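You operate a simulated robot arm through the tools that you are given. There is no shell and no other tool.

You are at the controls of a simulated two-armed robot. One attempt, no reset.

JOB
Top up the short bead on the black drain to the card's figure.
Fine: turn the valve to ON; one stroke, with the dose dial at what is missing; none on the tray; the tray ends drawn out.

It is judged by the outcome, as a careful person would: the job done as asked, and still so three seconds after it is handed in. It fails if anything else is knocked over, pushed out of place, dropped, spilled or broken.

ROBOT AND FRAMES
Two 7-joint arms with two-finger parallel grippers on one trunk that stands fixed in place. Base frame: the origin is at the foot of the trunk, x ahead of it, y to its left, z up; the work surface is at about z = 820. Lengths are in mm, angles in rad, forces in N, time in s.
The left shoulder is at [30, 119, 1060], the right one opposite. With the tool pointing down near the work surface each hand reaches from about 240 to 680 mm from the base axis, measured 20 degrees to its own side. Payload 3.43 kg a hand.
The TCP of each hand is the grasp point between the finger pads, 30 mm short of the fingertips. In the tool frame z runs along the fingers and y along their closing line. The gripper opens to 94 mm. The fingers are 28 mm wide and 10 mm thick; the gripper's body (50 by 96 mm) begins 55 mm behind the TCP.
Orientation is that of the tool frame in the base frame, as a unit quaternion [w, x, y, z]. With the fingers straight down and closing along the base's y, the tool's x points along the base's -x, its y along +y and its z along -z.

CONTROLS
- The arms move only by the tool step_arm. It takes "left_plan", "right_plan" or both (then of equal length, played together; a hand with none holds still); each is a list of rows, each an object (a shift or turn left out is 0, a gripper value left out holds the last) with "grip": the closure, from 0 (fully open) to 1 (shut); "xyz": the shift along the base's x, y, z in mm, a list of three; "dr": the turn, a rotation vector about the base's x, y, z in rad, a list of three. In form: [{"grip": grip, "xyz": [dx, dy, dz], "dr": [wx, wy, wz]}, ...]. A call has 1 to 20 rows; each row is the pose to reach, as a shift and turn from the pose commanded when the call began. Rows are played at 5 a second. More than 50 mm and 0.15 rad between two rows, or a gripper value outside its range, and nothing of the call is played. A pose out of reach is approached as far as the arm can. The call stops where the force on the tool passes 60 N (or 10 N more than at its start, if that is more) or the arm is blocked; 0.2 s more then pass. The fingers move at their own pace (about 72 mm/s each) and stop on an object; they squeeze with about 32 N. The grip force told is the motor's: it shows also when the fingers shut on nothing. Time passes only in rows, and 0.2 s behind the last, so rows that repeat a pose let the fingers close. It gives the time, the measured TCP pose, the force on the tool (base axes), the opening and the grip force at its end, in the units of the frame above (readings bear some noise), with the torque about the TCP (base axes, N m) and any sound that the robot's microphone picked up, and new pictures: "views" is both (left out), scene, wrist or none (wrist: the cameras of the hands that moved).
- Cameras (640 x 400 px; columns grow to the right, rows downward): "scene" is now at [24.9, -58.9, 1770.5]; the picture's right is [-0.74, -0.68, 0.00], its down [-0.50, 0.55, -0.67] and it looks along [0.45, -0.50, -0.74] (base axes); focal length 323 px, centre (320, 200). "left" rides on the left gripper at [76, -14, -102] in its tool frame; the picture's right is [0.18, 0.98, 0.00], its down [-0.75, 0.14, -0.64] and it looks along [-0.63, 0.12, 0.77] (tool axes); focal length 243 px, centre (320, 200). "right" rides on the right gripper at [76, 14, -102] in its tool frame; the picture's right is [-0.18, 0.98, 0.00], its down [-0.75, -0.14, -0.64] and it looks along [-0.63, -0.12, 0.77] (tool axes); focal length 243 px, centre (320, 200). There is no depth. A picture from a camera that has moved, and an enlarged one, comes with that camera's place and axes in the base frame and with its lens.
- raise_lower(by): slides the trunk up (or, below 0, down) by that many mm; the arms and the scene camera ride with it, the base frame stays. It gives what a move gives, with no picture.
- aim_head(pan, tilt): turns the head with the scene camera to pan (to the left, within 2.496 rad either way) and tilt (down, from -0.506 to 1.204), counted from straight ahead of the robot. It gives what a move gives, and a new picture of the scene camera.
- zoom(camera, box): a new picture of the part [left, top, right, bottom] of that camera's present view, enlarged. No time passes.
- finish_job(): hands the job in; it is judged then, once.

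Nothing tells you positions but the pictures and the camera data. Unless the task says otherwise, let go and move clear before handing in.

The tools are called after "Call:" as name(argument=value, ...) on one line, values as JSON. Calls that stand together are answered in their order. step_arm: Moves the arms, as the interface text tells. Its arguments: {"type":"object","properties":{"left_plan":{"type":"array"},"right_plan":{"type":"array"},"views":{"type":"string","enum":["both","scene","wrist","none"]}},"required":[]} The other tools are called the same way: raise_lower (by) slides the trunk up or down; aim_head (pan, tilt) turns the head that bears the scene camera; zoom (camera, box) takes an enlarged picture of a part of a camera's view; finish_job () hands the job in.

At the start:

```text
time: 0.0
left_eef_pos: [429.6, 11.5, 1280.0]
left_tool_rot: [0.0, 0.0, 1.0, 0.0]
left_wrist_force: [0.1, 0.2, -0.3]
left_ft_torque: [0.0, -0.02, 0.0]
left_width: 94.1
left_grasp_force: 0.0
right_eef_pos: [403.2, -444.9, 1281.1]
right_tool_rot: [0.0, 0.0, 1.0, 0.0]
right_wrist_force: [0.5, 0.0, -0.4]
right_ft_torque: [0.02, 0.01, -0.01]
right_width: 94.0
right_grasp_force: 0.0
trunk travel left (down, up): [-325.0, 85.0]
head pan, tilt: [-0.829, 0.833]
```

scene: 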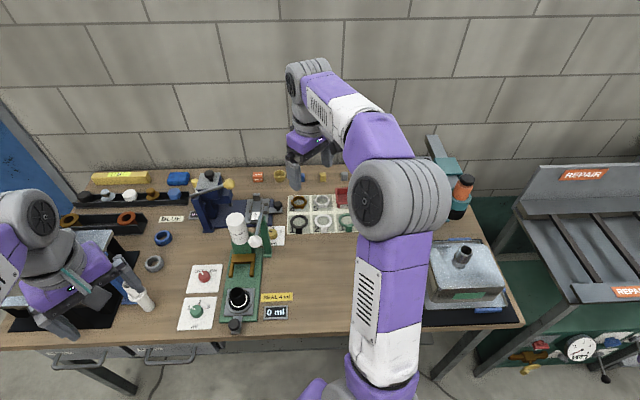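
right: 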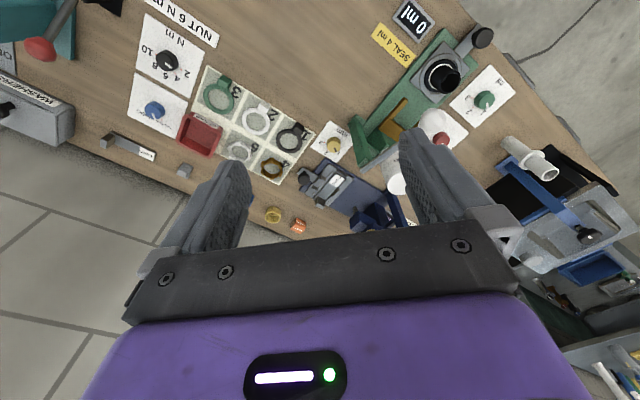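
left: 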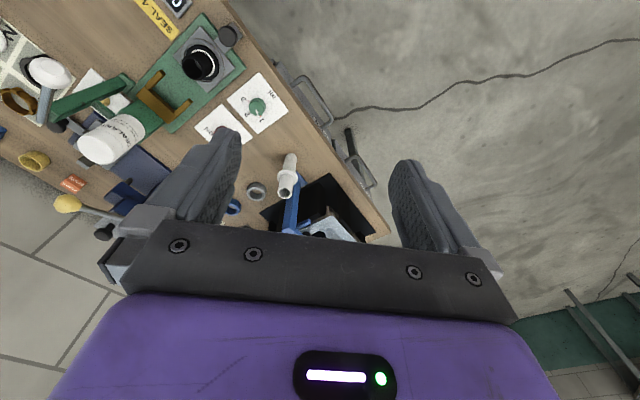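

I see a workbench with a green sealant dispenser station (white bottle, black drain in a cup, dial cards, "SEAL 4 ml" and "0 ml" tags). I'll look closer before moving.

Call:
zoom(camera="scene", box=[160, 180, 320, 340])

Call:
zoom(camera="right", box=[340, 0, 560, 200])

Call:
zoom(camera="left", box=[60, 0, 320, 200])

Call:
zoom(camera="scene", box=[270, 140, 380, 250])

```text
2.50 times, centred on (240, 260) of scene
camera zoom: at [24.9, -58.9, 1770.5], right [-0.74, -0.68, 0.0], down [-0.5, 0.55, -0.67], along [0.45, -0.5, -0.74], focal length 807 px, centre (520, 50)
```

zoom: 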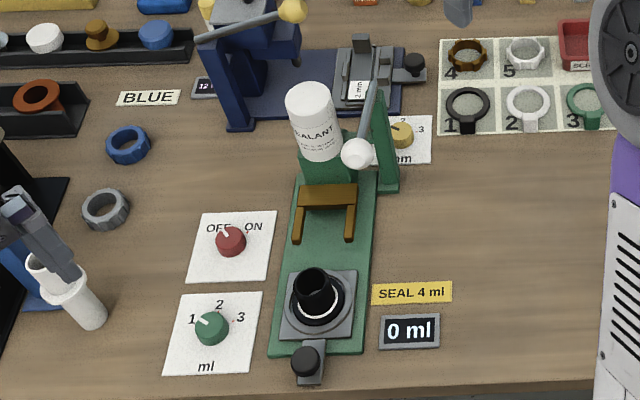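

```text
2.00 times, centred on (450, 100) of right
camera zoom: at [327.4, -430.5, 1383.5], right [0.18, 0.98, 0.0], down [0.75, -0.14, 0.64], along [0.63, -0.12, -0.77], focal length 485 px, centre (60, 400)
```

zoom: 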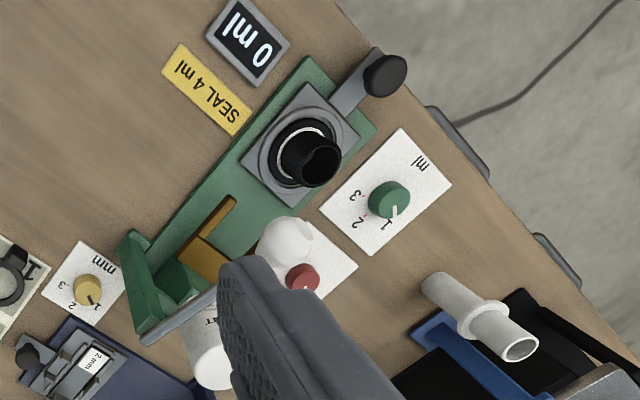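

```text
2.00 times, centred on (190, 100) of left
camera zoom: at [352.9, -1.6, 1384.4], right [-0.18, 0.98, 0.0], down [0.75, 0.14, 0.64], along [0.63, 0.12, -0.77], focal length 485 px, centre (580, 400)
```

zoom: 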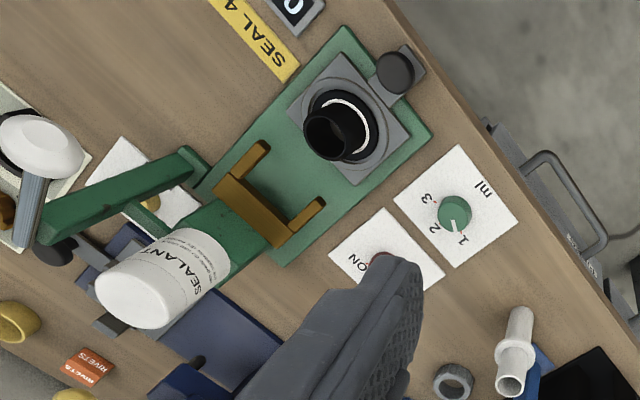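

```text
3.64 times, centred on (325, 195) of scene
camera zoom: at [24.9, -58.9, 1770.5], right [-0.74, -0.68, 0.0], down [-0.5, 0.55, -0.67], along [0.45, -0.5, -0.74], focal length 1174 px, centre (302, 218)
```

zoom: 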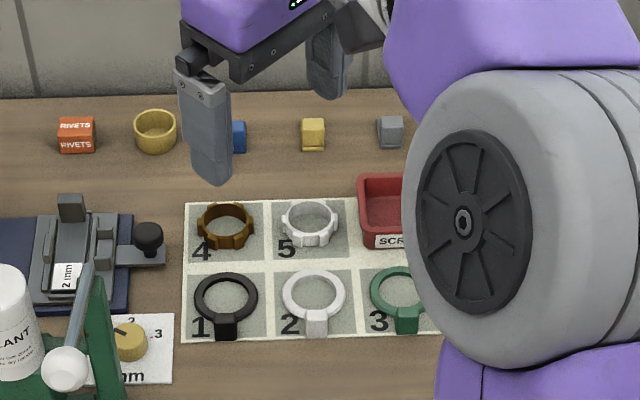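

The dispenser sits at roughly x 450–620, y −160…−330. I'll zoom tighter on the drain's bead, the dials, and the bottle/lever mechanism.

Call:
zoom(camera="scene", box=[220, 280, 260, 320])

Call:
zoom(camera="left", box=[160, 10, 260, 100])

Call:
zoom(camera="right", box=[400, 30, 480, 110])

Call:
zoom(camera="scene", box=[200, 195, 290, 285])

Call:
zoom(camera="scene", box=[170, 255, 310, 345])

```text
10.00 times, centred on (240, 300) of scene
camera zoom: at [24.9, -58.9, 1770.5], right [-0.74, -0.68, 0.0], down [-0.5, 0.55, -0.67], along [0.45, -0.5, -0.74], focal length 3228 px, centre (1120, -800)
```

zoom: 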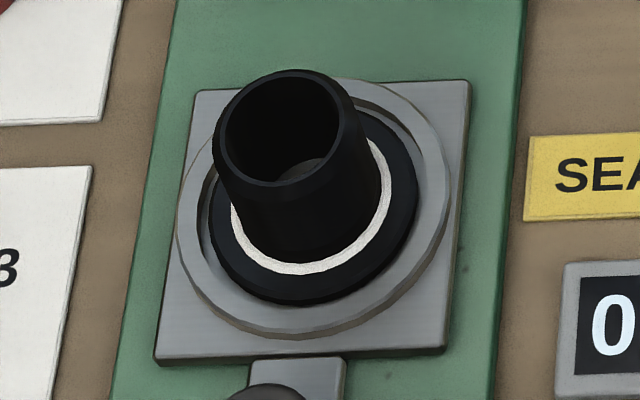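

```text
4.44 times, centred on (210, 55) of left
camera zoom: at [352.9, -1.6, 1384.4], right [-0.18, 0.98, 0.0], down [0.75, 0.14, 0.64], along [0.63, 0.12, -0.77], focal length 1078 px, centre (809, 844)
```

zoom: 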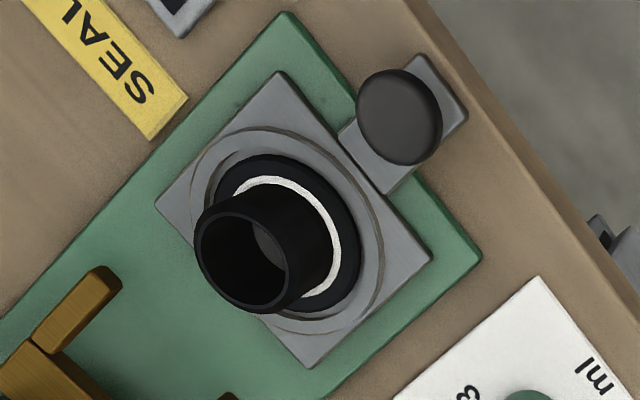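

```text
5.00 times, centred on (440, 70) of right
camera zoom: at [327.4, -430.5, 1383.5], right [0.18, 0.98, 0.0], down [0.75, -0.14, 0.64], along [0.63, -0.12, -0.77], focal length 1213 px, centre (-280, 850)
```

zoom: 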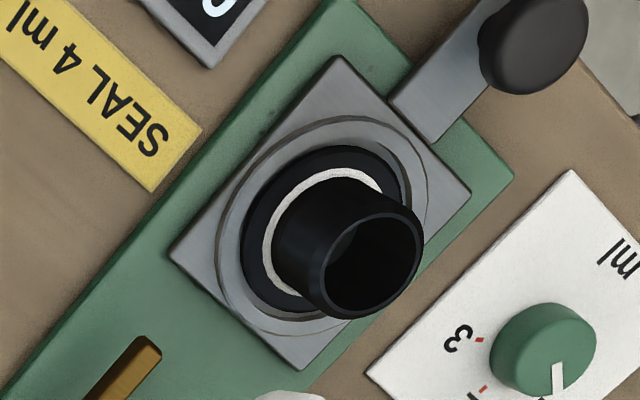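

```text
4.44 times, centred on (245, 240) of scene
camera zoom: at [24.9, -58.9, 1770.5], right [-0.74, -0.68, 0.0], down [-0.5, 0.55, -0.67], along [0.45, -0.5, -0.74], focal length 1435 px, centre (653, 22)
```

zoom: 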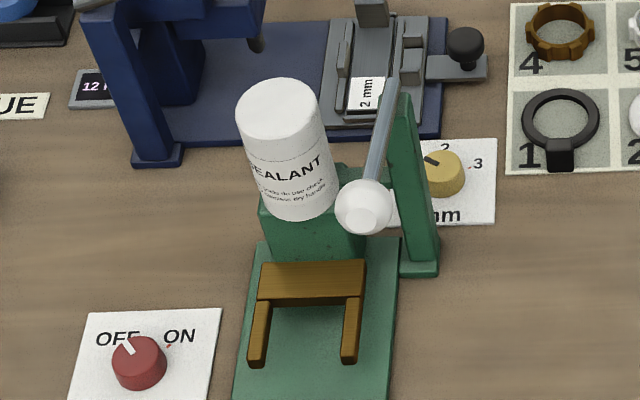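

```text
4.44 times, centred on (240, 300) of scene
camera zoom: at [24.9, -58.9, 1770.5], right [-0.74, -0.68, 0.0], down [-0.5, 0.55, -0.67], along [0.45, -0.5, -0.74], focal length 1435 px, centre (676, -244)
```

zoom: 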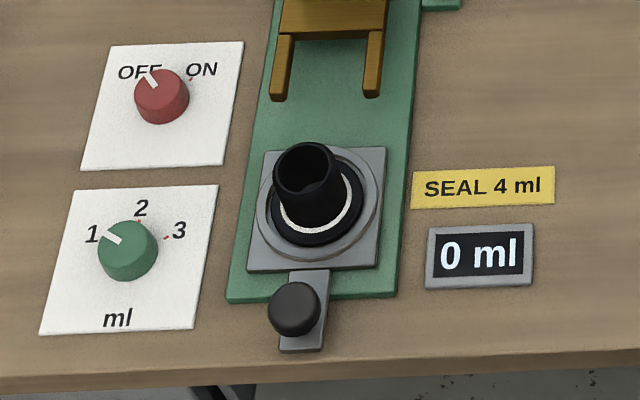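

The bead on the black drain is partly hidden by the stem, so I need a straight-down view to judge the arc length. I'll take the right hand above the drain and tilt it so its camera looks straight down.

Call:
step_arm(right_plan=[{"xyz": [15, 30, 0], "dr": [0, 0.1, 0]}, {"xyz": [30, 60, 0], "dr": [0, 0.2, 0]}, {"xyz": [45, 90, 0], "dr": [0, 0.3, 0]}, {"xyz": [60, 120, 0], "dr": [0, 0.4, 0]}, {"xyz": [75, 150, 0], "dr": [0, 0.5, 0]}, {"xyz": [90, 180, -15], "dr": [0, 0.6, 0]}, {"xyz": [95, 205, -40], "dr": [0, 0.686, 0]}, {"xyz": [97, 215, -70], "dr": [0, 0.686, 0]}, {"xyz": [97, 215, -70], "dr": [0, 0.686, 0]}], views="both")

```text
time: 2.0
left_eef_pos: [430.3, 13.4, 1280.0]
left_tool_rot: [-0.001, 0.0, 1.0, -0.001]
left_wrist_force: [0.3, 0.2, -0.5]
left_ft_torque: [-0.03, 0.03, 0.02]
left_width: 94.1
left_grasp_force: 0.1
right_eef_pos: [441.1, -234.5, 1225.0]
right_tool_rot: [-0.336, -0.001, 0.942, -0.002]
right_wrist_force: [0.0, 0.9, 0.0]
right_ft_torque: [-0.02, 0.02, 0.04]
right_width: 93.8
right_grasp_force: 0.1
right hand out of reach, approached as far as the arm can: row 5, 6, 7, 8, 9
trunk travel left (down, up): [-325.0, 85.0]
head pan, tilt: [-0.829, 0.833]
camera scene: at [26.9, -55.9, 1770.6], right [-0.74, -0.68, 0.0], down [-0.5, 0.54, -0.67], along [0.45, -0.5, -0.74], focal length 323 px, centre (320, 200)
camera right: at [448.4, -220.2, 1351.9], right [0.14, 0.98, -0.12], down [0.99, -0.14, 0.02], along [0.0, -0.12, -0.99], focal length 243 px, centre (320, 200)
```

scene: 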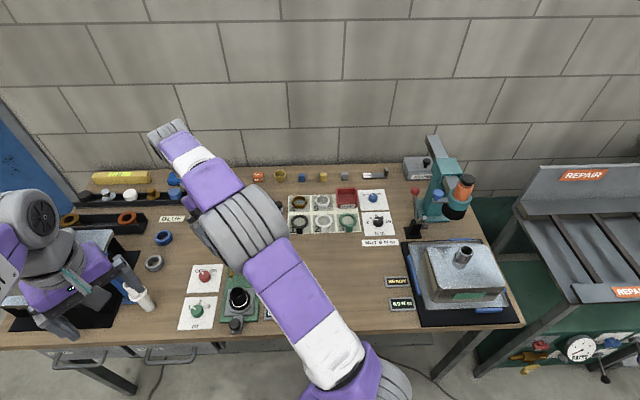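
right: 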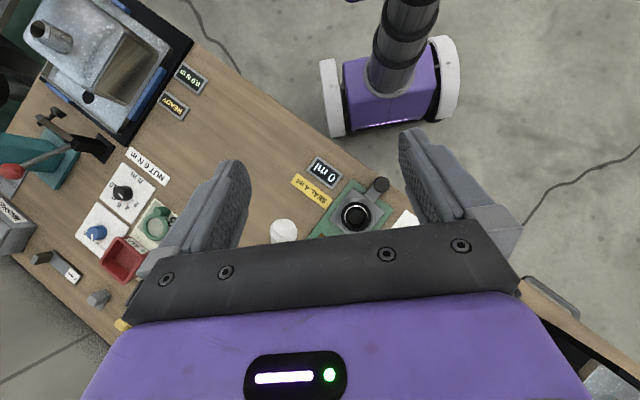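

The drain is nearly under the camera now; zoom in on it.

Call:
zoom(camera="right", box=[334, 190, 384, 240])

Call:
zoom(camera="right", box=[260, 140, 420, 240])

```text
8.00 times, centred on (359, 215) of right
camera zoom: at [448.4, -220.2, 1351.9], right [0.14, 0.98, -0.12], down [0.99, -0.14, 0.02], along [0.0, -0.12, -0.99], focal length 1941 px, centre (8, 80)
```

zoom: 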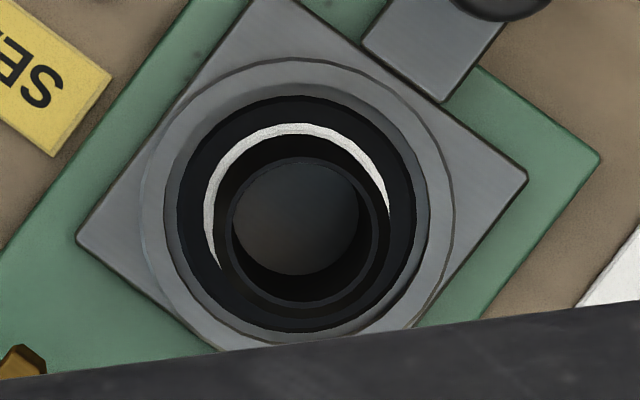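

```text
4.00 times, centred on (340, 190) of right
camera zoom: at [448.4, -220.2, 1351.9], right [0.14, 0.98, -0.12], down [0.99, -0.14, 0.02], along [0.0, -0.12, -0.99], focal length 970 px, centre (240, 240)
```

zoom: 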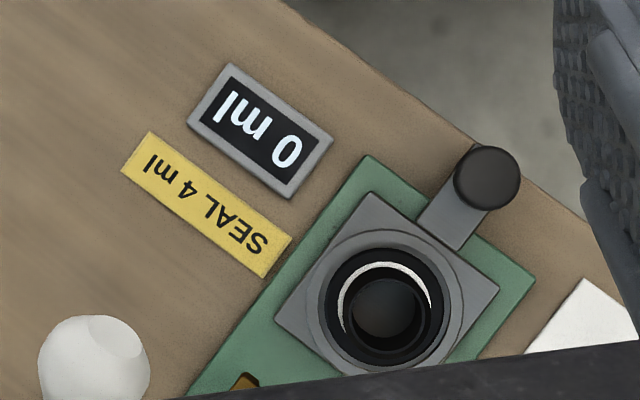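

The visible arc is at least ~215°, with both ends hidden by the stem, so I need to see it from the far side. I'll lower the hand and bring the camera over (and beyond) the drain, staying clear of the lever ball (~[478, −304, 1072]).

Call:
step_arm(right_plan=[{"xyz": [0, 20, 0]}, {"xyz": [0, 40, 0]}, {"xyz": [0, 45, -35]}, {"xyz": [0, 45, -70]}, {"xyz": [10, 45, -105]}, {"xyz": [10, 45, -125]}, {"xyz": [10, 45, -125]}], views="wrist")

```text
time: 3.6
left_eef_pos: [429.9, 11.8, 1280.4]
left_tool_rot: [0.0, 0.0, 1.0, 0.0]
left_wrist_force: [0.4, 0.6, 0.3]
left_ft_torque: [0.01, 0.02, 0.03]
left_width: 94.1
left_grasp_force: 0.0
right_eef_pos: [449.9, -193.5, 1102.2]
right_tool_rot: [-0.336, 0.001, 0.942, 0.001]
right_wrist_force: [0.0, 0.6, 0.2]
right_ft_torque: [0.0, 0.0, 0.01]
right_width: 94.1
right_grasp_force: 0.0
trunk travel left (down, up): [-325.0, 85.0]
head pan, tilt: [-0.829, 0.833]
camera right: at [456.4, -179.2, 1228.5], right [0.14, 0.98, -0.12], down [0.99, -0.14, 0.02], along [0.0, -0.12, -0.99], focal length 243 px, centre (320, 200)
```

right: 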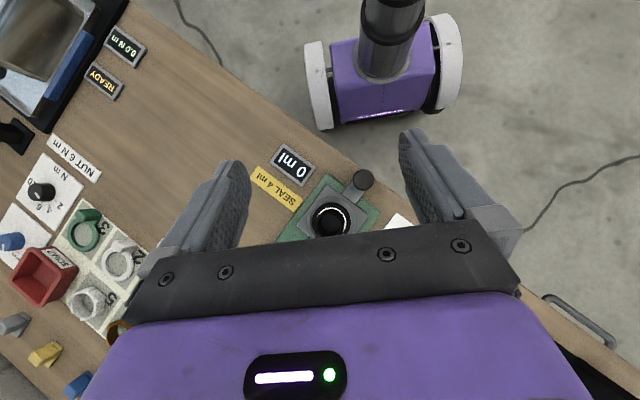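

Call:
step_arm(right_plan=[{"xyz": [25, 0, 0]}, {"xyz": [50, 0, 0]}, {"xyz": [70, 0, -10]}, {"xyz": [80, 0, -20]}, {"xyz": [80, 0, -20]}], views="wrist")

```text
time: 4.8
left_eef_pos: [429.2, 11.7, 1281.3]
left_tool_rot: [-0.001, 0.0, 1.0, 0.0]
left_wrist_force: [-0.1, 0.6, 0.8]
left_ft_torque: [0.04, 0.01, -0.02]
left_width: 94.3
left_grasp_force: 0.1
right_eef_pos: [514.9, -196.3, 1079.6]
right_tool_rot: [-0.336, 0.0, 0.942, 0.0]
right_wrist_force: [-0.8, 0.7, -0.1]
right_ft_torque: [0.0, 0.0, 0.04]
right_width: 93.9
right_grasp_force: 0.1
right hand out of reach, approached as far as the arm can: row 3, 4, 5
trunk travel left (down, up): [-325.0, 85.0]
head pan, tilt: [-0.829, 0.833]
camera right: at [520.3, -182.0, 1207.1], right [0.14, 0.98, -0.12], down [0.99, -0.14, 0.02], along [0.0, -0.12, -0.99], focal length 243 px, centre (320, 200)
```

right: 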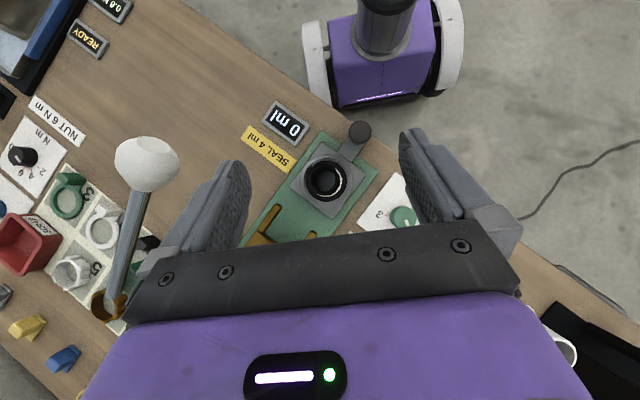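

Call:
zoom(camera="right", box=[300, 155, 350, 205])

Call:
zoom(camera="right", box=[240, 110, 420, 245])

```text
8.00 times, centred on (325, 180) of right
camera zoom: at [520.3, -182.0, 1207.1], right [0.14, 0.98, -0.12], down [0.99, -0.14, 0.02], along [0.0, -0.12, -0.99], focal length 1941 px, centre (280, 360)
```

zoom: 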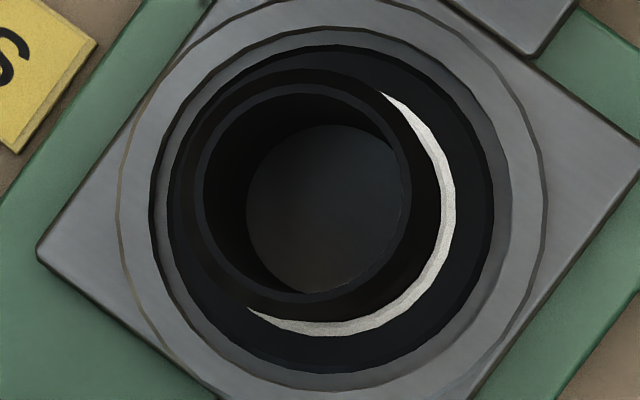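

```text
2.96 times, centred on (330, 178) of right
camera zoom: at [520.3, -182.0, 1207.1], right [0.14, 0.98, -0.12], down [0.99, -0.14, 0.02], along [0.0, -0.12, -0.99], focal length 719 px, centre (290, 267)
```

zoom: 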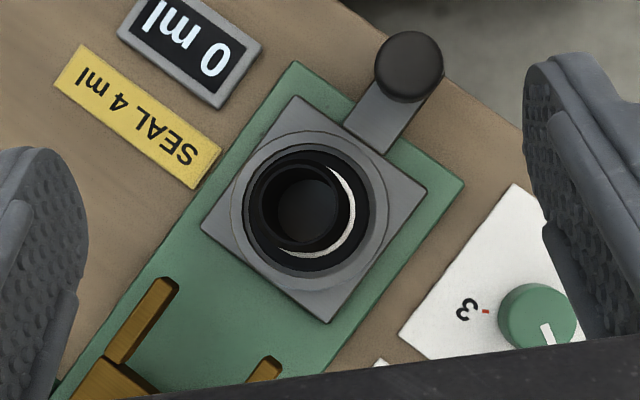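

Almost the entire ring is showing except near the back. I'll half-close the fingers and shift the camera toward −y to see the back side of the stem.

Call:
step_arm(right_plan=[{"grip": 0.42}, {"grip": 0.42}, {"grip": 0.42, "xyz": [0, -12, 0]}, {"grip": 0.42, "xyz": [0, -24, 0]}, {"grip": 0.42, "xyz": [0, -32, 0]}, {"grip": 0.42, "xyz": [0, -32, 0]}], views="wrist")

Call:
zoom(camera="right", box=[295, 140, 375, 205])

```text
time: 6.2
left_eef_pos: [429.7, 11.9, 1280.8]
left_tool_rot: [0.0, -0.001, 1.0, 0.0]
left_wrist_force: [0.2, 0.7, -0.5]
left_ft_torque: [0.01, 0.01, 0.02]
left_width: 94.0
left_grasp_force: 0.0
right_eef_pos: [512.7, -226.4, 1079.4]
right_tool_rot: [-0.335, 0.0, 0.942, 0.0]
right_wrist_force: [0.2, 0.0, 0.3]
right_ft_torque: [-0.04, -0.01, 0.0]
right_width: 54.8
right_grasp_force: 0.1
trunk travel left (down, up): [-325.0, 85.0]
head pan, tilt: [-0.829, 0.833]
camera right: at [519.0, -213.1, 1207.0], right [0.14, 0.98, -0.12], down [0.99, -0.14, 0.02], along [0.01, -0.12, -0.99], focal length 243 px, centre (320, 200)
```

right: 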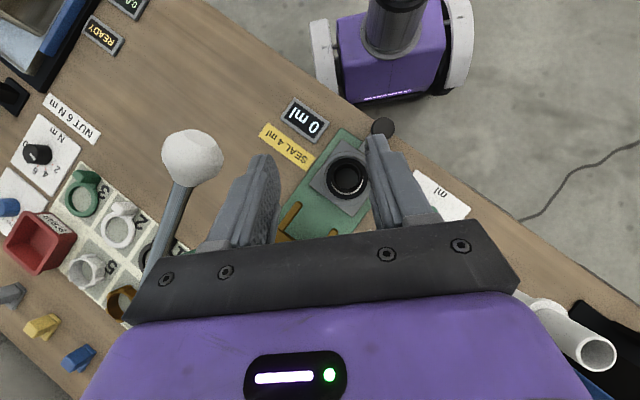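

```text
6.15 times, centred on (335, 172) of right
camera zoom: at [519.0, -213.1, 1207.0], right [0.14, 0.98, -0.12], down [0.99, -0.14, 0.02], along [0.01, -0.12, -0.99], focal length 1493 px, centre (228, 369)
```

zoom: 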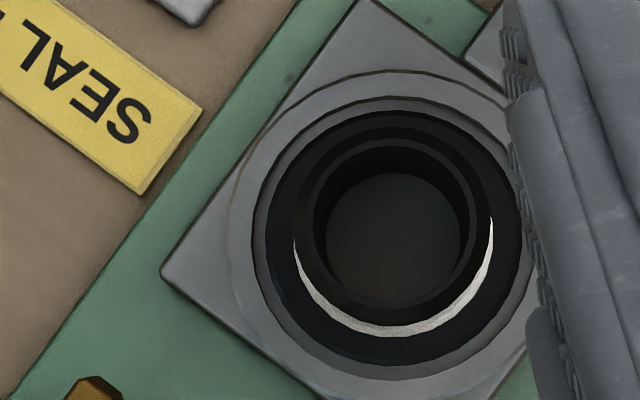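

The bead is a full thin ring, so its amount isn't given by an arc gap; the "0 ml" readout may show it once the drain is under the nozzle. I'll inspect the lever, fork and display from here, then back off.

Call:
zoom(camera="right", box=[100, 90, 340, 240])

Call:
zoom(camera="scene", box=[40, 150, 440, 350])

Call:
zoom(camera="left", box=[0, 0, 280, 220])

```text
2.67 times, centred on (220, 165) of right
camera zoom: at [519.0, -213.1, 1207.0], right [0.14, 0.98, -0.12], down [0.99, -0.14, 0.02], along [0.01, -0.12, -0.99], focal length 647 px, centre (587, 293)
```

zoom: 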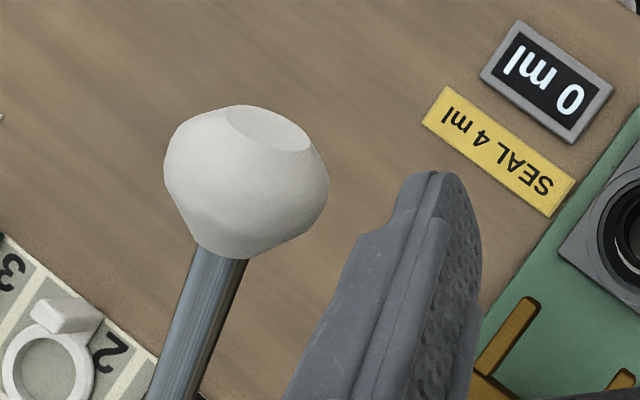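

```text
1.60 times, centred on (240, 250) of scene
camera zoom: at [24.8, -58.8, 1770.5], right [-0.74, -0.68, 0.0], down [-0.5, 0.55, -0.67], along [0.45, -0.5, -0.74], focal length 516 px, centre (448, 120)
```

zoom: 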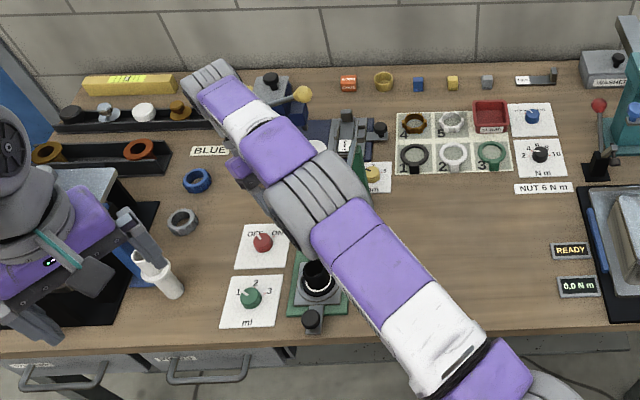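

```text
1.82 times, centred on (140, 110) of left
camera zoom: at [352.8, -1.5, 1384.5], right [-0.18, 0.98, 0.0], down [0.75, 0.14, 0.64], along [0.63, 0.12, -0.77], focal length 441 px, centre (647, 364)
```

zoom: 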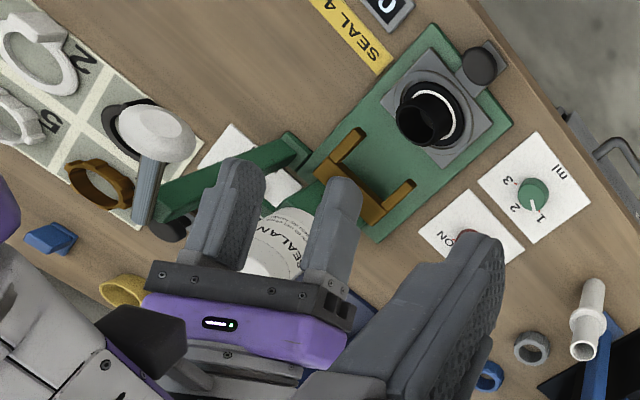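

Call:
step_arm(right_plan=[{"grip": 0.42, "xyz": [-10, 0, 30]}, {"grip": 0, "xyz": [-30, 0, 60]}, {"grip": 0, "xyz": [-60, 0, 90], "dr": [0, -0.1, 0]}, {"xyz": [-90, -30, 110], "dr": [0, -0.2, 0]}, {"xyz": [-110, -70, 120], "dr": [0, -0.3, 0]}, {"xyz": [-120, -110, 130], "dr": [0, -0.4, 0]}, {"xyz": [-130, -150, 130], "dr": [0, -0.5, 0]}, {"xyz": [-140, -190, 130], "dr": [0, -0.6, 0]}, {"xyz": [-150, -220, 130], "dr": [0, -0.686, 0]}, {"xyz": [-150, -220, 130], "dr": [0, -0.686, 0]}], left_plan=[{"xyz": [0, 0, -30]}, {"xyz": [0, 0, -60]}, {"xyz": [0, 0, -90]}, {"xyz": [0, -10, -120]}, {"xyz": [0, -20, -150]}, {"xyz": [0, -30, -180]}, {"xyz": [0, -30, -180]}, {"xyz": [0, -30, -180]}, {"xyz": [0, -30, -180]}, {"xyz": [0, -30, -180]}], views="both")

```text
time: 8.4
left_eef_pos: [431.9, -17.8, 1101.9]
left_tool_rot: [0.0, 0.0, 1.0, 0.001]
left_wrist_force: [0.7, -0.5, -1.1]
left_ft_torque: [0.01, 0.04, 0.01]
left_width: 94.1
left_grasp_force: 0.0
right_eef_pos: [365.3, -446.7, 1211.4]
right_tool_rot: [0.0, -0.001, 1.0, 0.0]
right_wrist_force: [0.0, -0.7, 0.2]
right_ft_torque: [-0.03, 0.02, 0.01]
right_width: 94.1
right_grasp_force: 0.1
trunk travel left (down, up): [-325.0, 85.0]
head pan, tilt: [-0.829, 0.833]
camera scene: at [25.6, -58.5, 1770.5], right [-0.74, -0.68, 0.0], down [-0.5, 0.55, -0.67], along [0.45, -0.5, -0.74], focal length 323 px, centre (320, 200)
camera right: at [289.2, -432.9, 1313.2], right [0.18, 0.98, 0.0], down [0.75, -0.14, 0.64], along [0.63, -0.12, -0.77], focal length 243 px, centre (320, 200)
camera left: at [354.9, -32.5, 1204.5], right [-0.18, 0.98, 0.0], down [0.75, 0.14, 0.64], along [0.63, 0.12, -0.77], focal length 243 px, centre (320, 200)
```

scene: 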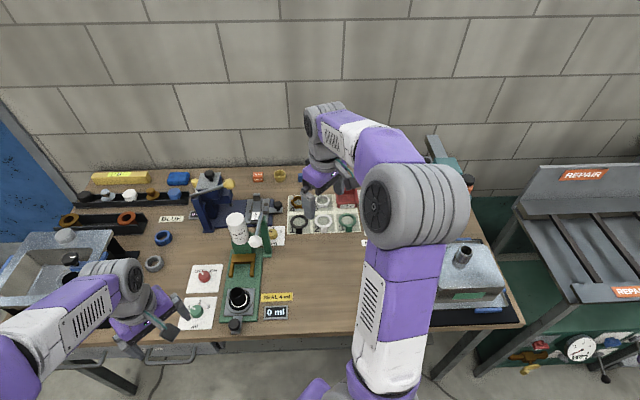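
right: 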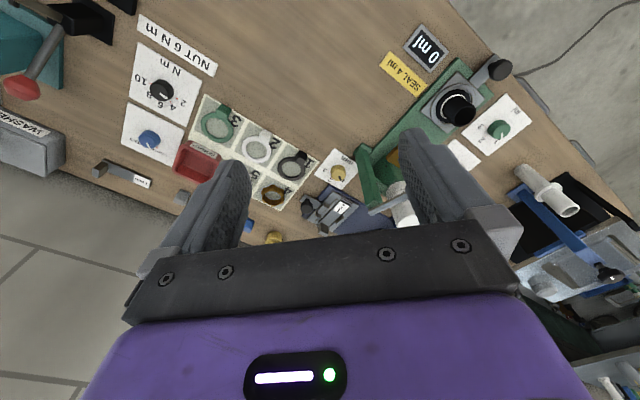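
left: 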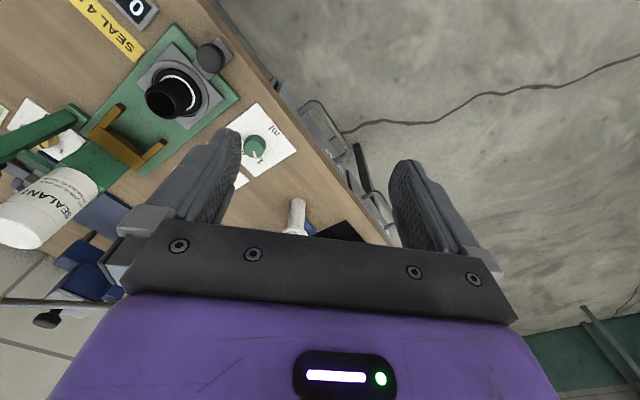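

Now I'll yaw the left hand so its camera looks along the station's axis from the front-left, to measure heights.

Call:
step_arm(left_plan=[{"xyz": [-10, -5, 0], "dr": [0, 0, -0.14]}, {"xyz": [-20, -10, 0], "dr": [0, 0, -0.28]}, {"xyz": [-30, -15, 0], "dr": [0, 0, -0.42]}, {"xyz": [-40, -20, -10], "dr": [0, 0, -0.56]}, {"xyz": [-40, -20, -20], "dr": [0, 0, -0.7]}, {"xyz": [-40, -20, -40], "dr": [0, 0, -0.8]}, {"xyz": [-40, -20, -60], "dr": [0, 0, -0.8]}, {"xyz": [-40, -20, -60], "dr": [0, 0, -0.8]}], views="wrist")

```text
time: 10.2
left_eef_pos: [389.9, -36.4, 1041.2]
left_tool_rot: [0.0, 0.39, 0.921, 0.0]
left_wrist_force: [0.1, 0.3, 0.6]
left_ft_torque: [0.02, -0.01, 0.0]
left_width: 94.0
left_grasp_force: 0.1
right_eef_pos: [365.2, -447.5, 1212.0]
right_tool_rot: [0.0, -0.001, 1.0, 0.0]
right_wrist_force: [0.1, 0.8, 0.3]
right_ft_torque: [0.02, 0.0, 0.02]
right_width: 93.9
right_grasp_force: 0.1
trunk travel left (down, up): [-325.0, 85.0]
head pan, tilt: [-0.829, 0.833]
camera left: at [326.1, 8.7, 1144.0], right [0.58, 0.82, 0.0], down [0.63, -0.44, 0.64], along [0.52, -0.37, -0.77], focal length 243 px, centre (320, 200)
```

left: 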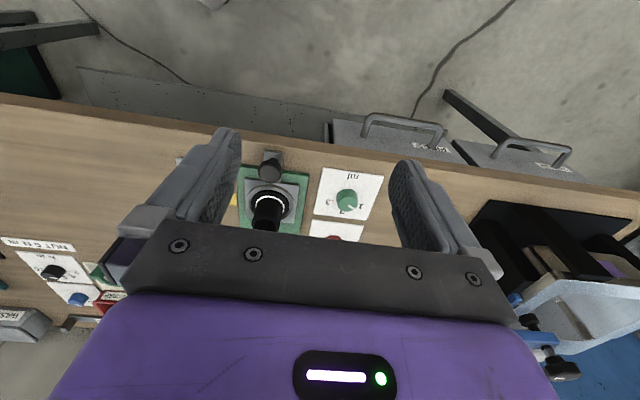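

The gripper blocks the far side in that view. I'll use the right wrist view and scene view for triangulating the lever, post, bottle and fork.

Call:
zoom(camera="right", box=[330, 20, 540, 230])

Call:
zoom(camera="scene", box=[190, 160, 300, 270])

Call:
zoom(camera="scene", box=[170, 240, 310, 350])

```text
1.90 times, centred on (435, 125) of right
camera zoom: at [288.7, -432.7, 1313.5], right [0.18, 0.98, 0.0], down [0.75, -0.14, 0.64], along [0.63, -0.12, -0.77], focal length 462 px, centre (101, 343)
```

zoom: 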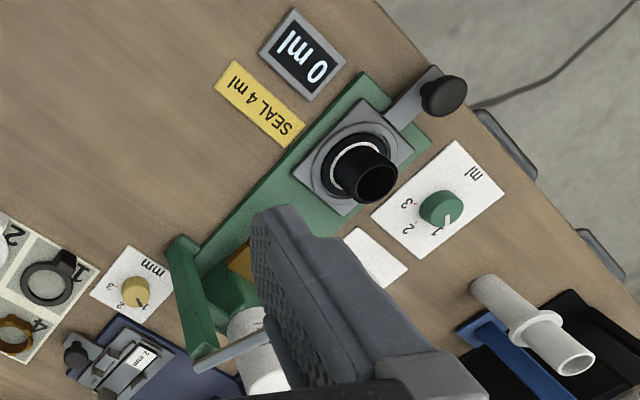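

```text
3.64 times, centred on (245, 215) of scene
camera zoom: at [24.5, -58.6, 1770.6], right [-0.74, -0.68, 0.0], down [-0.5, 0.55, -0.67], along [0.45, -0.5, -0.74], focal length 1174 px, centre (593, 146)
```

zoom: 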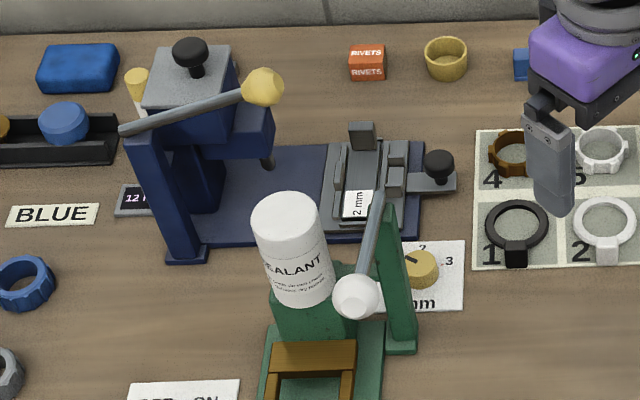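

```text
3.64 times, centred on (240, 295) of scene
camera zoom: at [24.5, -58.6, 1770.6], right [-0.74, -0.68, 0.0], down [-0.5, 0.55, -0.67], along [0.45, -0.5, -0.74], focal length 1174 px, centre (611, -146)
```

zoom: 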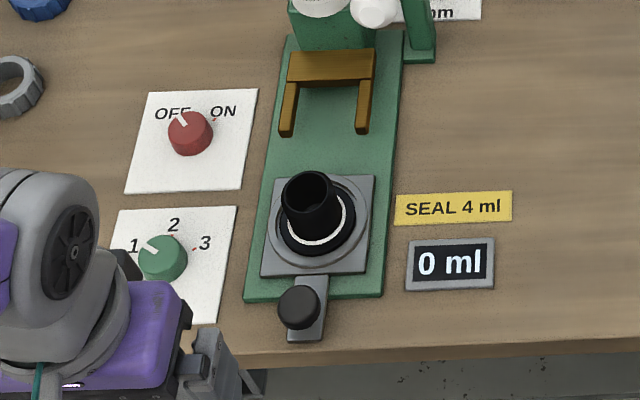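

I've located the tray knob (~[437, −155, 865]), the lever pivot (~[567, −396, 1012]) and ball. I'll use the left hand for the tray; first hover it over the tray knob.

Call:
step_arm(left_plan=[{"xyz": [12, -30, 0]}, {"xyz": [24, -60, 0]}, {"xyz": [36, -90, -20]}, {"xyz": [47, -119, -50]}, {"xyz": [47, -119, -90]}, {"xyz": [47, -119, -90]}], views="both")

Call:
zoom(camera="left", box=[220, 80, 420, 240])

```text
time: 11.6
left_eef_pos: [435.7, -154.6, 950.0]
left_tool_rot: [0.0, 0.39, 0.921, 0.0]
left_wrist_force: [0.2, 0.3, 0.2]
left_ft_torque: [0.01, 0.0, -0.03]
left_width: 93.9
left_grasp_force: 0.1
right_eef_pos: [364.3, -447.2, 1212.4]
right_tool_rot: [0.0, 0.0, 1.0, 0.001]
right_wrist_force: [-1.3, 0.1, 0.4]
right_ft_torque: [-0.05, -0.03, 0.0]
right_width: 94.0
right_grasp_force: 0.0
trunk travel left (down, up): [-325.0, 85.0]
head pan, tilt: [-0.829, 0.833]
camera scene: at [24.4, -59.2, 1770.5], right [-0.74, -0.68, 0.0], down [-0.5, 0.55, -0.67], along [0.45, -0.5, -0.74], focal length 323 px, centre (320, 200)
camera left: at [372.2, -109.4, 1053.8], right [0.58, 0.82, 0.0], down [0.63, -0.44, 0.64], along [0.52, -0.37, -0.77], focal length 243 px, centre (320, 200)
```

scene: 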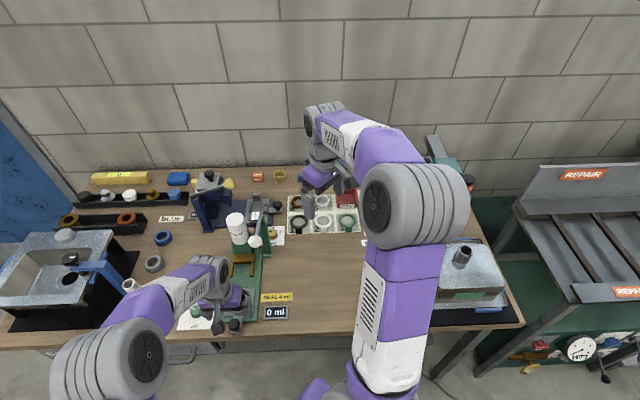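
left: 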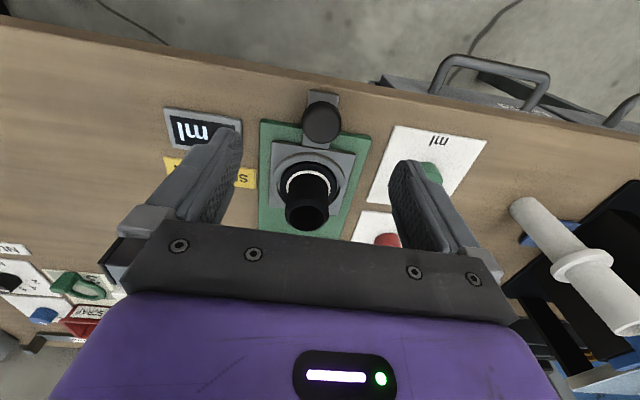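

```text
2.50 times, centred on (320, 160) of left
camera zoom: at [372.2, -109.4, 1053.8], right [0.58, 0.82, 0.0], down [0.63, -0.44, 0.64], along [0.52, -0.37, -0.77], focal length 606 px, centre (320, 300)
```

zoom: 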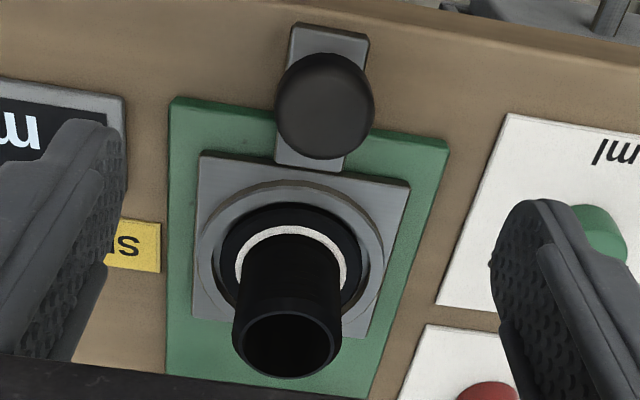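

The tray knob is right between the fingers at ~[434, −152]; the station axis runs at exactly 45° (x+y≈282). I'll lower the left hand around the knob and close on it.

Call:
step_arm(left_plan=[{"xyz": [-1, 2, -25]}, {"xyz": [-1, 2, -50]}, {"xyz": [-1, 2, -65]}, {"xyz": [-1, 2, -74]}, {"xyz": [-1, 2, -74]}], views="wrist")

Call:
zoom(camera="left", box=[220, 80, 420, 240])

```text
time: 12.8
left_eef_pos: [435.6, -155.9, 877.3]
left_tool_rot: [0.001, 0.39, 0.921, 0.0]
left_wrist_force: [-1.0, 0.2, -0.1]
left_ft_torque: [0.02, -0.01, -0.01]
left_width: 94.3
left_grasp_force: 0.0
right_eef_pos: [365.3, -446.9, 1211.5]
right_tool_rot: [0.0, -0.001, 1.0, 0.0]
right_wrist_force: [0.4, 0.2, 0.1]
right_ft_torque: [-0.02, -0.01, 0.0]
right_width: 94.0
right_grasp_force: 0.1
trunk travel left (down, up): [-325.0, 85.0]
head pan, tilt: [-0.829, 0.833]
camera left: at [372.4, -109.6, 981.1], right [0.58, 0.82, 0.0], down [0.63, -0.44, 0.64], along [0.52, -0.37, -0.77], focal length 243 px, centre (320, 200)
```

left: 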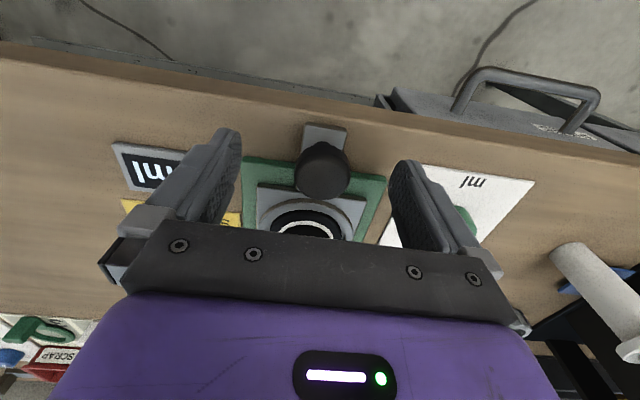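

```text
2.50 times, centred on (320, 160) of left
camera zoom: at [372.4, -109.6, 981.1], right [0.58, 0.82, 0.0], down [0.63, -0.44, 0.64], along [0.52, -0.37, -0.77], focal length 606 px, centre (320, 300)
```

zoom: 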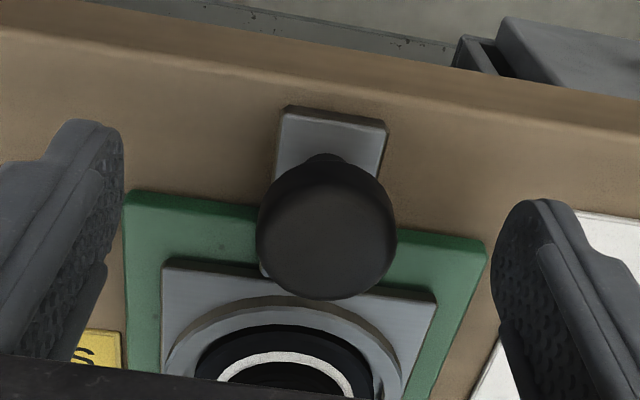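

Call:
step_arm(left_plan=[{"grip": 0, "xyz": [-3, 3, -4]}, {"grip": 0.5, "xyz": [-3, 3, -4]}, {"grip": 1, "xyz": [-3, 3, -4]}, {"grip": 1, "xyz": [-3, 3, -4]}, {"grip": 1, "xyz": [-3, 3, -4]}, {"grip": 1, "xyz": [-3, 3, -4]}], views="wrist")

```text
time: 14.2
left_eef_pos: [434.6, -149.8, 875.4]
left_tool_rot: [0.001, 0.389, 0.921, 0.001]
left_wrist_force: [8.2, 4.2, 8.4]
left_ft_torque: [0.26, 0.28, 0.16]
left_width: 31.5
left_grasp_force: 44.8
right_eef_pos: [364.7, -446.5, 1210.9]
right_tool_rot: [0.0, 0.0, 1.0, 0.0]
right_wrist_force: [0.5, -0.1, 0.4]
right_ft_torque: [-0.01, 0.0, -0.02]
right_width: 94.0
right_grasp_force: 0.2
trunk travel left (down, up): [-325.0, 85.0]
head pan, tilt: [-0.829, 0.833]
camera left: at [370.2, -105.5, 978.7], right [0.58, 0.82, 0.0], down [0.63, -0.44, 0.64], along [0.53, -0.37, -0.77], focal length 243 px, centre (320, 200)
```

left: 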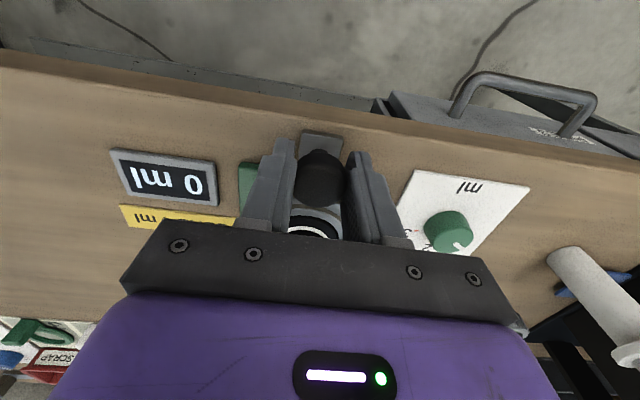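

Grip on the tray knob is good (31.5 mm). Now slide the tray in along the 45° axis in small steps.

Call:
step_arm(left_plan=[{"grip": 1, "xyz": [2, 2, 1]}, {"grip": 1, "xyz": [9, -5, 1]}, {"grip": 1, "xyz": [16, -12, 1]}, {"grip": 1, "xyz": [23, -19, 1]}, {"grip": 1, "xyz": [30, -26, 1]}, {"grip": 1, "xyz": [37, -33, 1]}, {"grip": 1, "xyz": [44, -40, 1]}, {"grip": 1, "xyz": [44, -40, 1]}], views="both")

Call:
zoom(camera="scene", box=[190, 220, 320, 340])

```text
time: 16.0
left_eef_pos: [476.0, -192.5, 875.3]
left_tool_rot: [0.001, 0.39, 0.921, 0.0]
left_wrist_force: [-3.9, -4.5, 1.8]
left_ft_torque: [-0.86, -1.19, -0.15]
left_width: 31.7
left_grasp_force: 44.9
right_eef_pos: [364.2, -446.5, 1210.7]
right_tool_rot: [0.0, -0.001, 1.0, 0.0]
right_wrist_force: [-0.1, 0.4, 0.1]
right_ft_torque: [0.02, -0.04, 0.02]
right_width: 93.9
right_grasp_force: 0.0
trunk travel left (down, up): [-325.0, 85.0]
head pan, tilt: [-0.829, 0.833]
camera scene: at [23.8, -59.4, 1770.5], right [-0.74, -0.68, 0.0], down [-0.5, 0.55, -0.67], along [0.45, -0.5, -0.74], focal length 323 px, centre (320, 200)
camera left: at [411.6, -146.6, 978.8], right [0.58, 0.82, 0.0], down [0.63, -0.44, 0.64], along [0.52, -0.37, -0.77], focal length 243 px, centre (320, 200)
```

scene: 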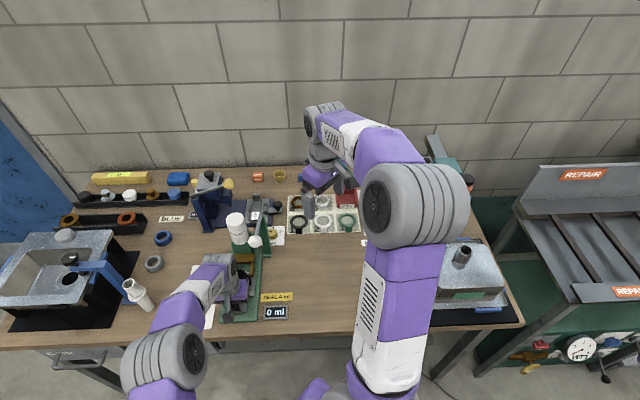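
left: 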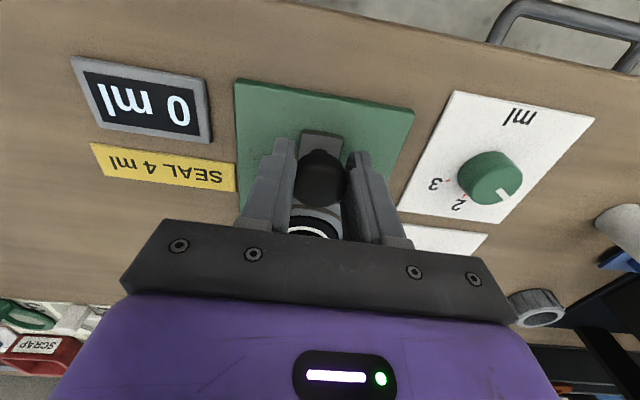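

```text
3.33 times, centred on (255, 280) of scene
camera zoom: at [23.8, -59.4, 1770.5], right [-0.74, -0.68, 0.0], down [-0.5, 0.55, -0.67], along [0.45, -0.5, -0.74], focal length 1076 px, centre (537, -67)
```

zoom: 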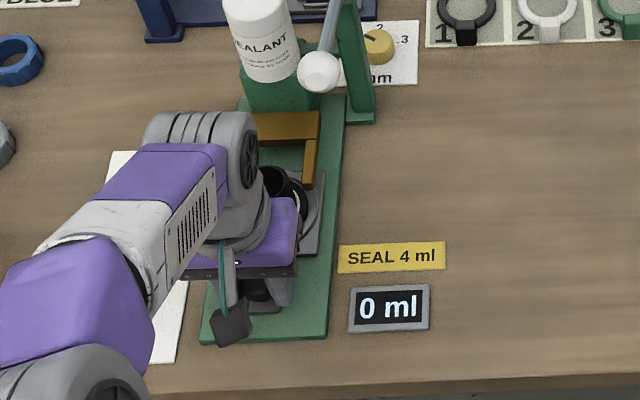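

The tray slides freely and the tube is entering the fork. I'll continue slowly until it meets its stop.

Call:
step_arm(left_plan=[{"grip": 1, "xyz": [4, -4, 0]}, {"grip": 1, "xyz": [8, -8, 0]}, {"grip": 1, "xyz": [12, -12, 0]}, {"grip": 1, "xyz": [16, -16, 0]}, {"grip": 1, "xyz": [20, -20, 0]}, {"grip": 1, "xyz": [20, -20, 0]}], views="both")

Call:
zoom(camera="scene", box=[190, 220, 320, 340])

```text
time: 17.4
left_eef_pos: [496.3, -213.1, 875.3]
left_tool_rot: [0.002, 0.39, 0.921, -0.001]
left_wrist_force: [-5.6, -8.9, 12.2]
left_ft_torque: [0.49, 0.74, -0.05]
left_width: 31.7
left_grasp_force: 44.8
right_eef_pos: [364.0, -447.3, 1210.9]
right_tool_rot: [0.002, 0.0, 1.0, 0.001]
right_wrist_force: [0.1, -0.4, -0.1]
right_ft_torque: [-0.03, -0.02, 0.0]
right_width: 93.9
right_grasp_force: 0.0
trunk travel left (down, up): [-325.0, 85.0]
head pan, tilt: [-0.829, 0.833]
camera scene: at [23.0, -59.9, 1770.6], right [-0.74, -0.68, 0.0], down [-0.5, 0.55, -0.67], along [0.45, -0.5, -0.74], focal length 323 px, centre (320, 200)
camera left: at [432.6, -167.6, 978.7], right [0.58, 0.82, 0.0], down [0.62, -0.44, 0.64], along [0.53, -0.37, -0.76], focal length 243 px, centre (320, 200)
```

scene: 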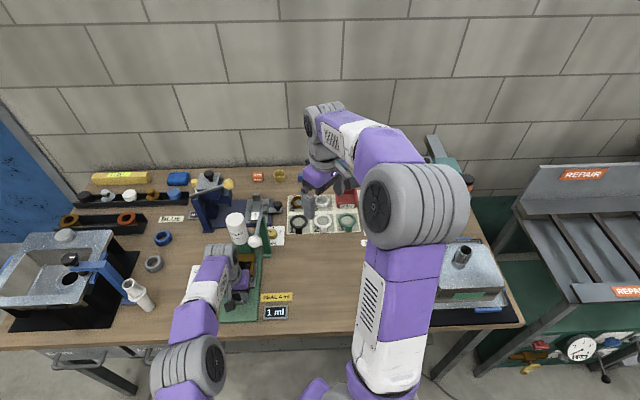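
left: 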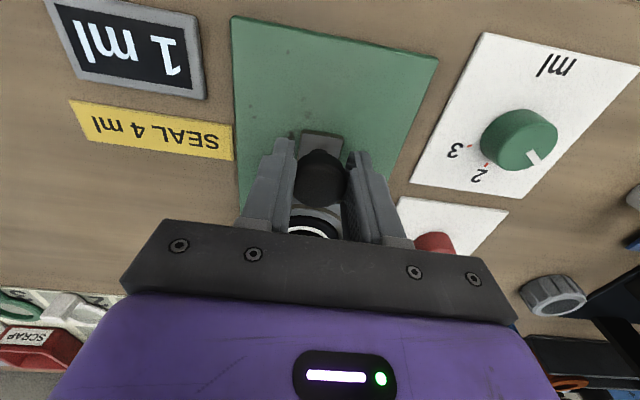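

```text
3.33 times, centred on (255, 280) of scene
camera zoom: at [23.0, -59.9, 1770.6], right [-0.74, -0.68, 0.0], down [-0.5, 0.55, -0.67], along [0.45, -0.5, -0.74], focal length 1076 px, centre (537, -67)
```

zoom: 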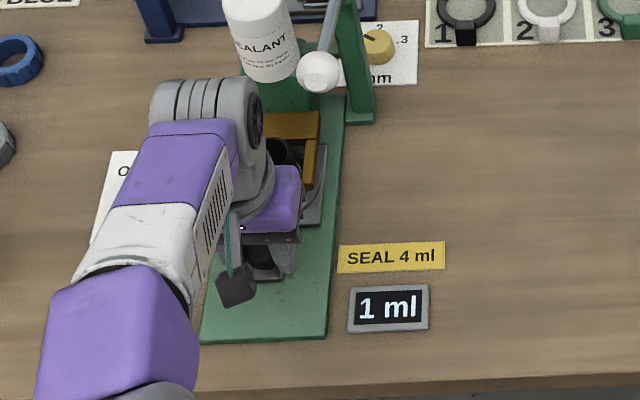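

The readout now shows 1 ml on the drain, so 3 ml is missing (4 − 1). I'll seat the tray fully against its stop.

Call:
step_arm(left_plan=[{"grip": 1, "xyz": [3, -2, -1]}, {"grip": 1, "xyz": [6, -5, -1]}, {"grip": 1, "xyz": [9, -8, -1]}, {"grip": 1, "xyz": [12, -11, -1]}, {"grip": 1, "xyz": [15, -14, -1]}, {"grip": 1, "xyz": [18, -17, -1]}, {"grip": 1, "xyz": [21, -20, -1]}], views="both")

Call:
zoom(camera="scene", box=[190, 220, 320, 340])

```text
time: 19.0
left_eef_pos: [498.6, -216.0, 875.8]
left_tool_rot: [-0.001, 0.389, 0.921, 0.002]
left_wrist_force: [-12.6, 9.7, -3.3]
left_ft_torque: [-0.5, -0.45, 0.02]
left_width: 31.5
left_grasp_force: 45.2
left hand out of reach, approached as far as the arm can: row 2, 3, 4, 5, 6, 7
right_eef_pos: [365.2, -446.5, 1211.4]
right_tool_rot: [0.001, 0.0, 1.0, 0.0]
right_wrist_force: [-0.2, -0.5, -0.3]
right_ft_torque: [0.0, 0.03, -0.02]
right_width: 94.0
right_grasp_force: 0.0
trunk travel left (down, up): [-325.0, 85.0]
head pan, tilt: [-0.829, 0.833]
camera scene: at [23.0, -57.4, 1770.4], right [-0.74, -0.68, 0.0], down [-0.5, 0.55, -0.67], along [0.45, -0.5, -0.74], focal length 323 px, centre (320, 200)
camera left: at [434.7, -170.0, 979.4], right [0.58, 0.82, 0.0], down [0.63, -0.45, 0.64], along [0.52, -0.37, -0.77], focal length 243 px, centre (320, 200)
```

scene: 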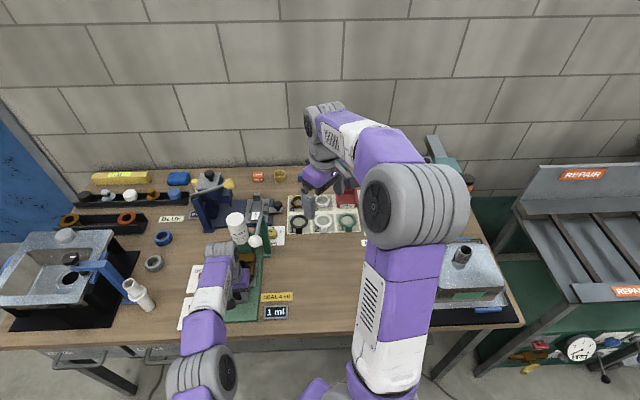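
left: 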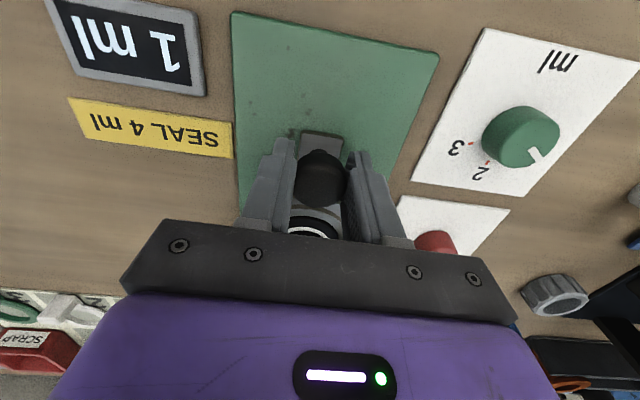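

```text
3.33 times, centred on (255, 280) of scene
camera zoom: at [23.0, -57.4, 1770.4], right [-0.74, -0.68, 0.0], down [-0.5, 0.55, -0.67], along [0.45, -0.5, -0.74], focal length 1076 px, centre (537, -67)
```

zoom: 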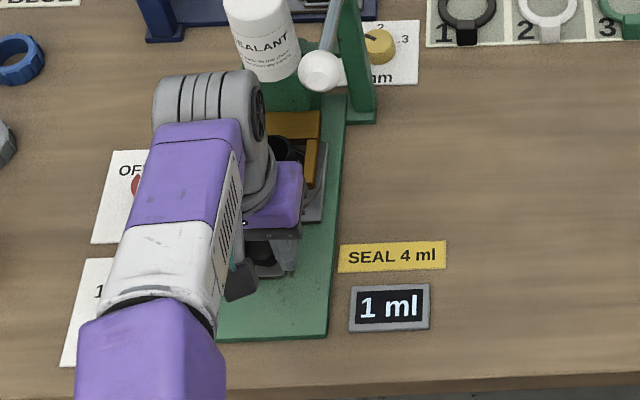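

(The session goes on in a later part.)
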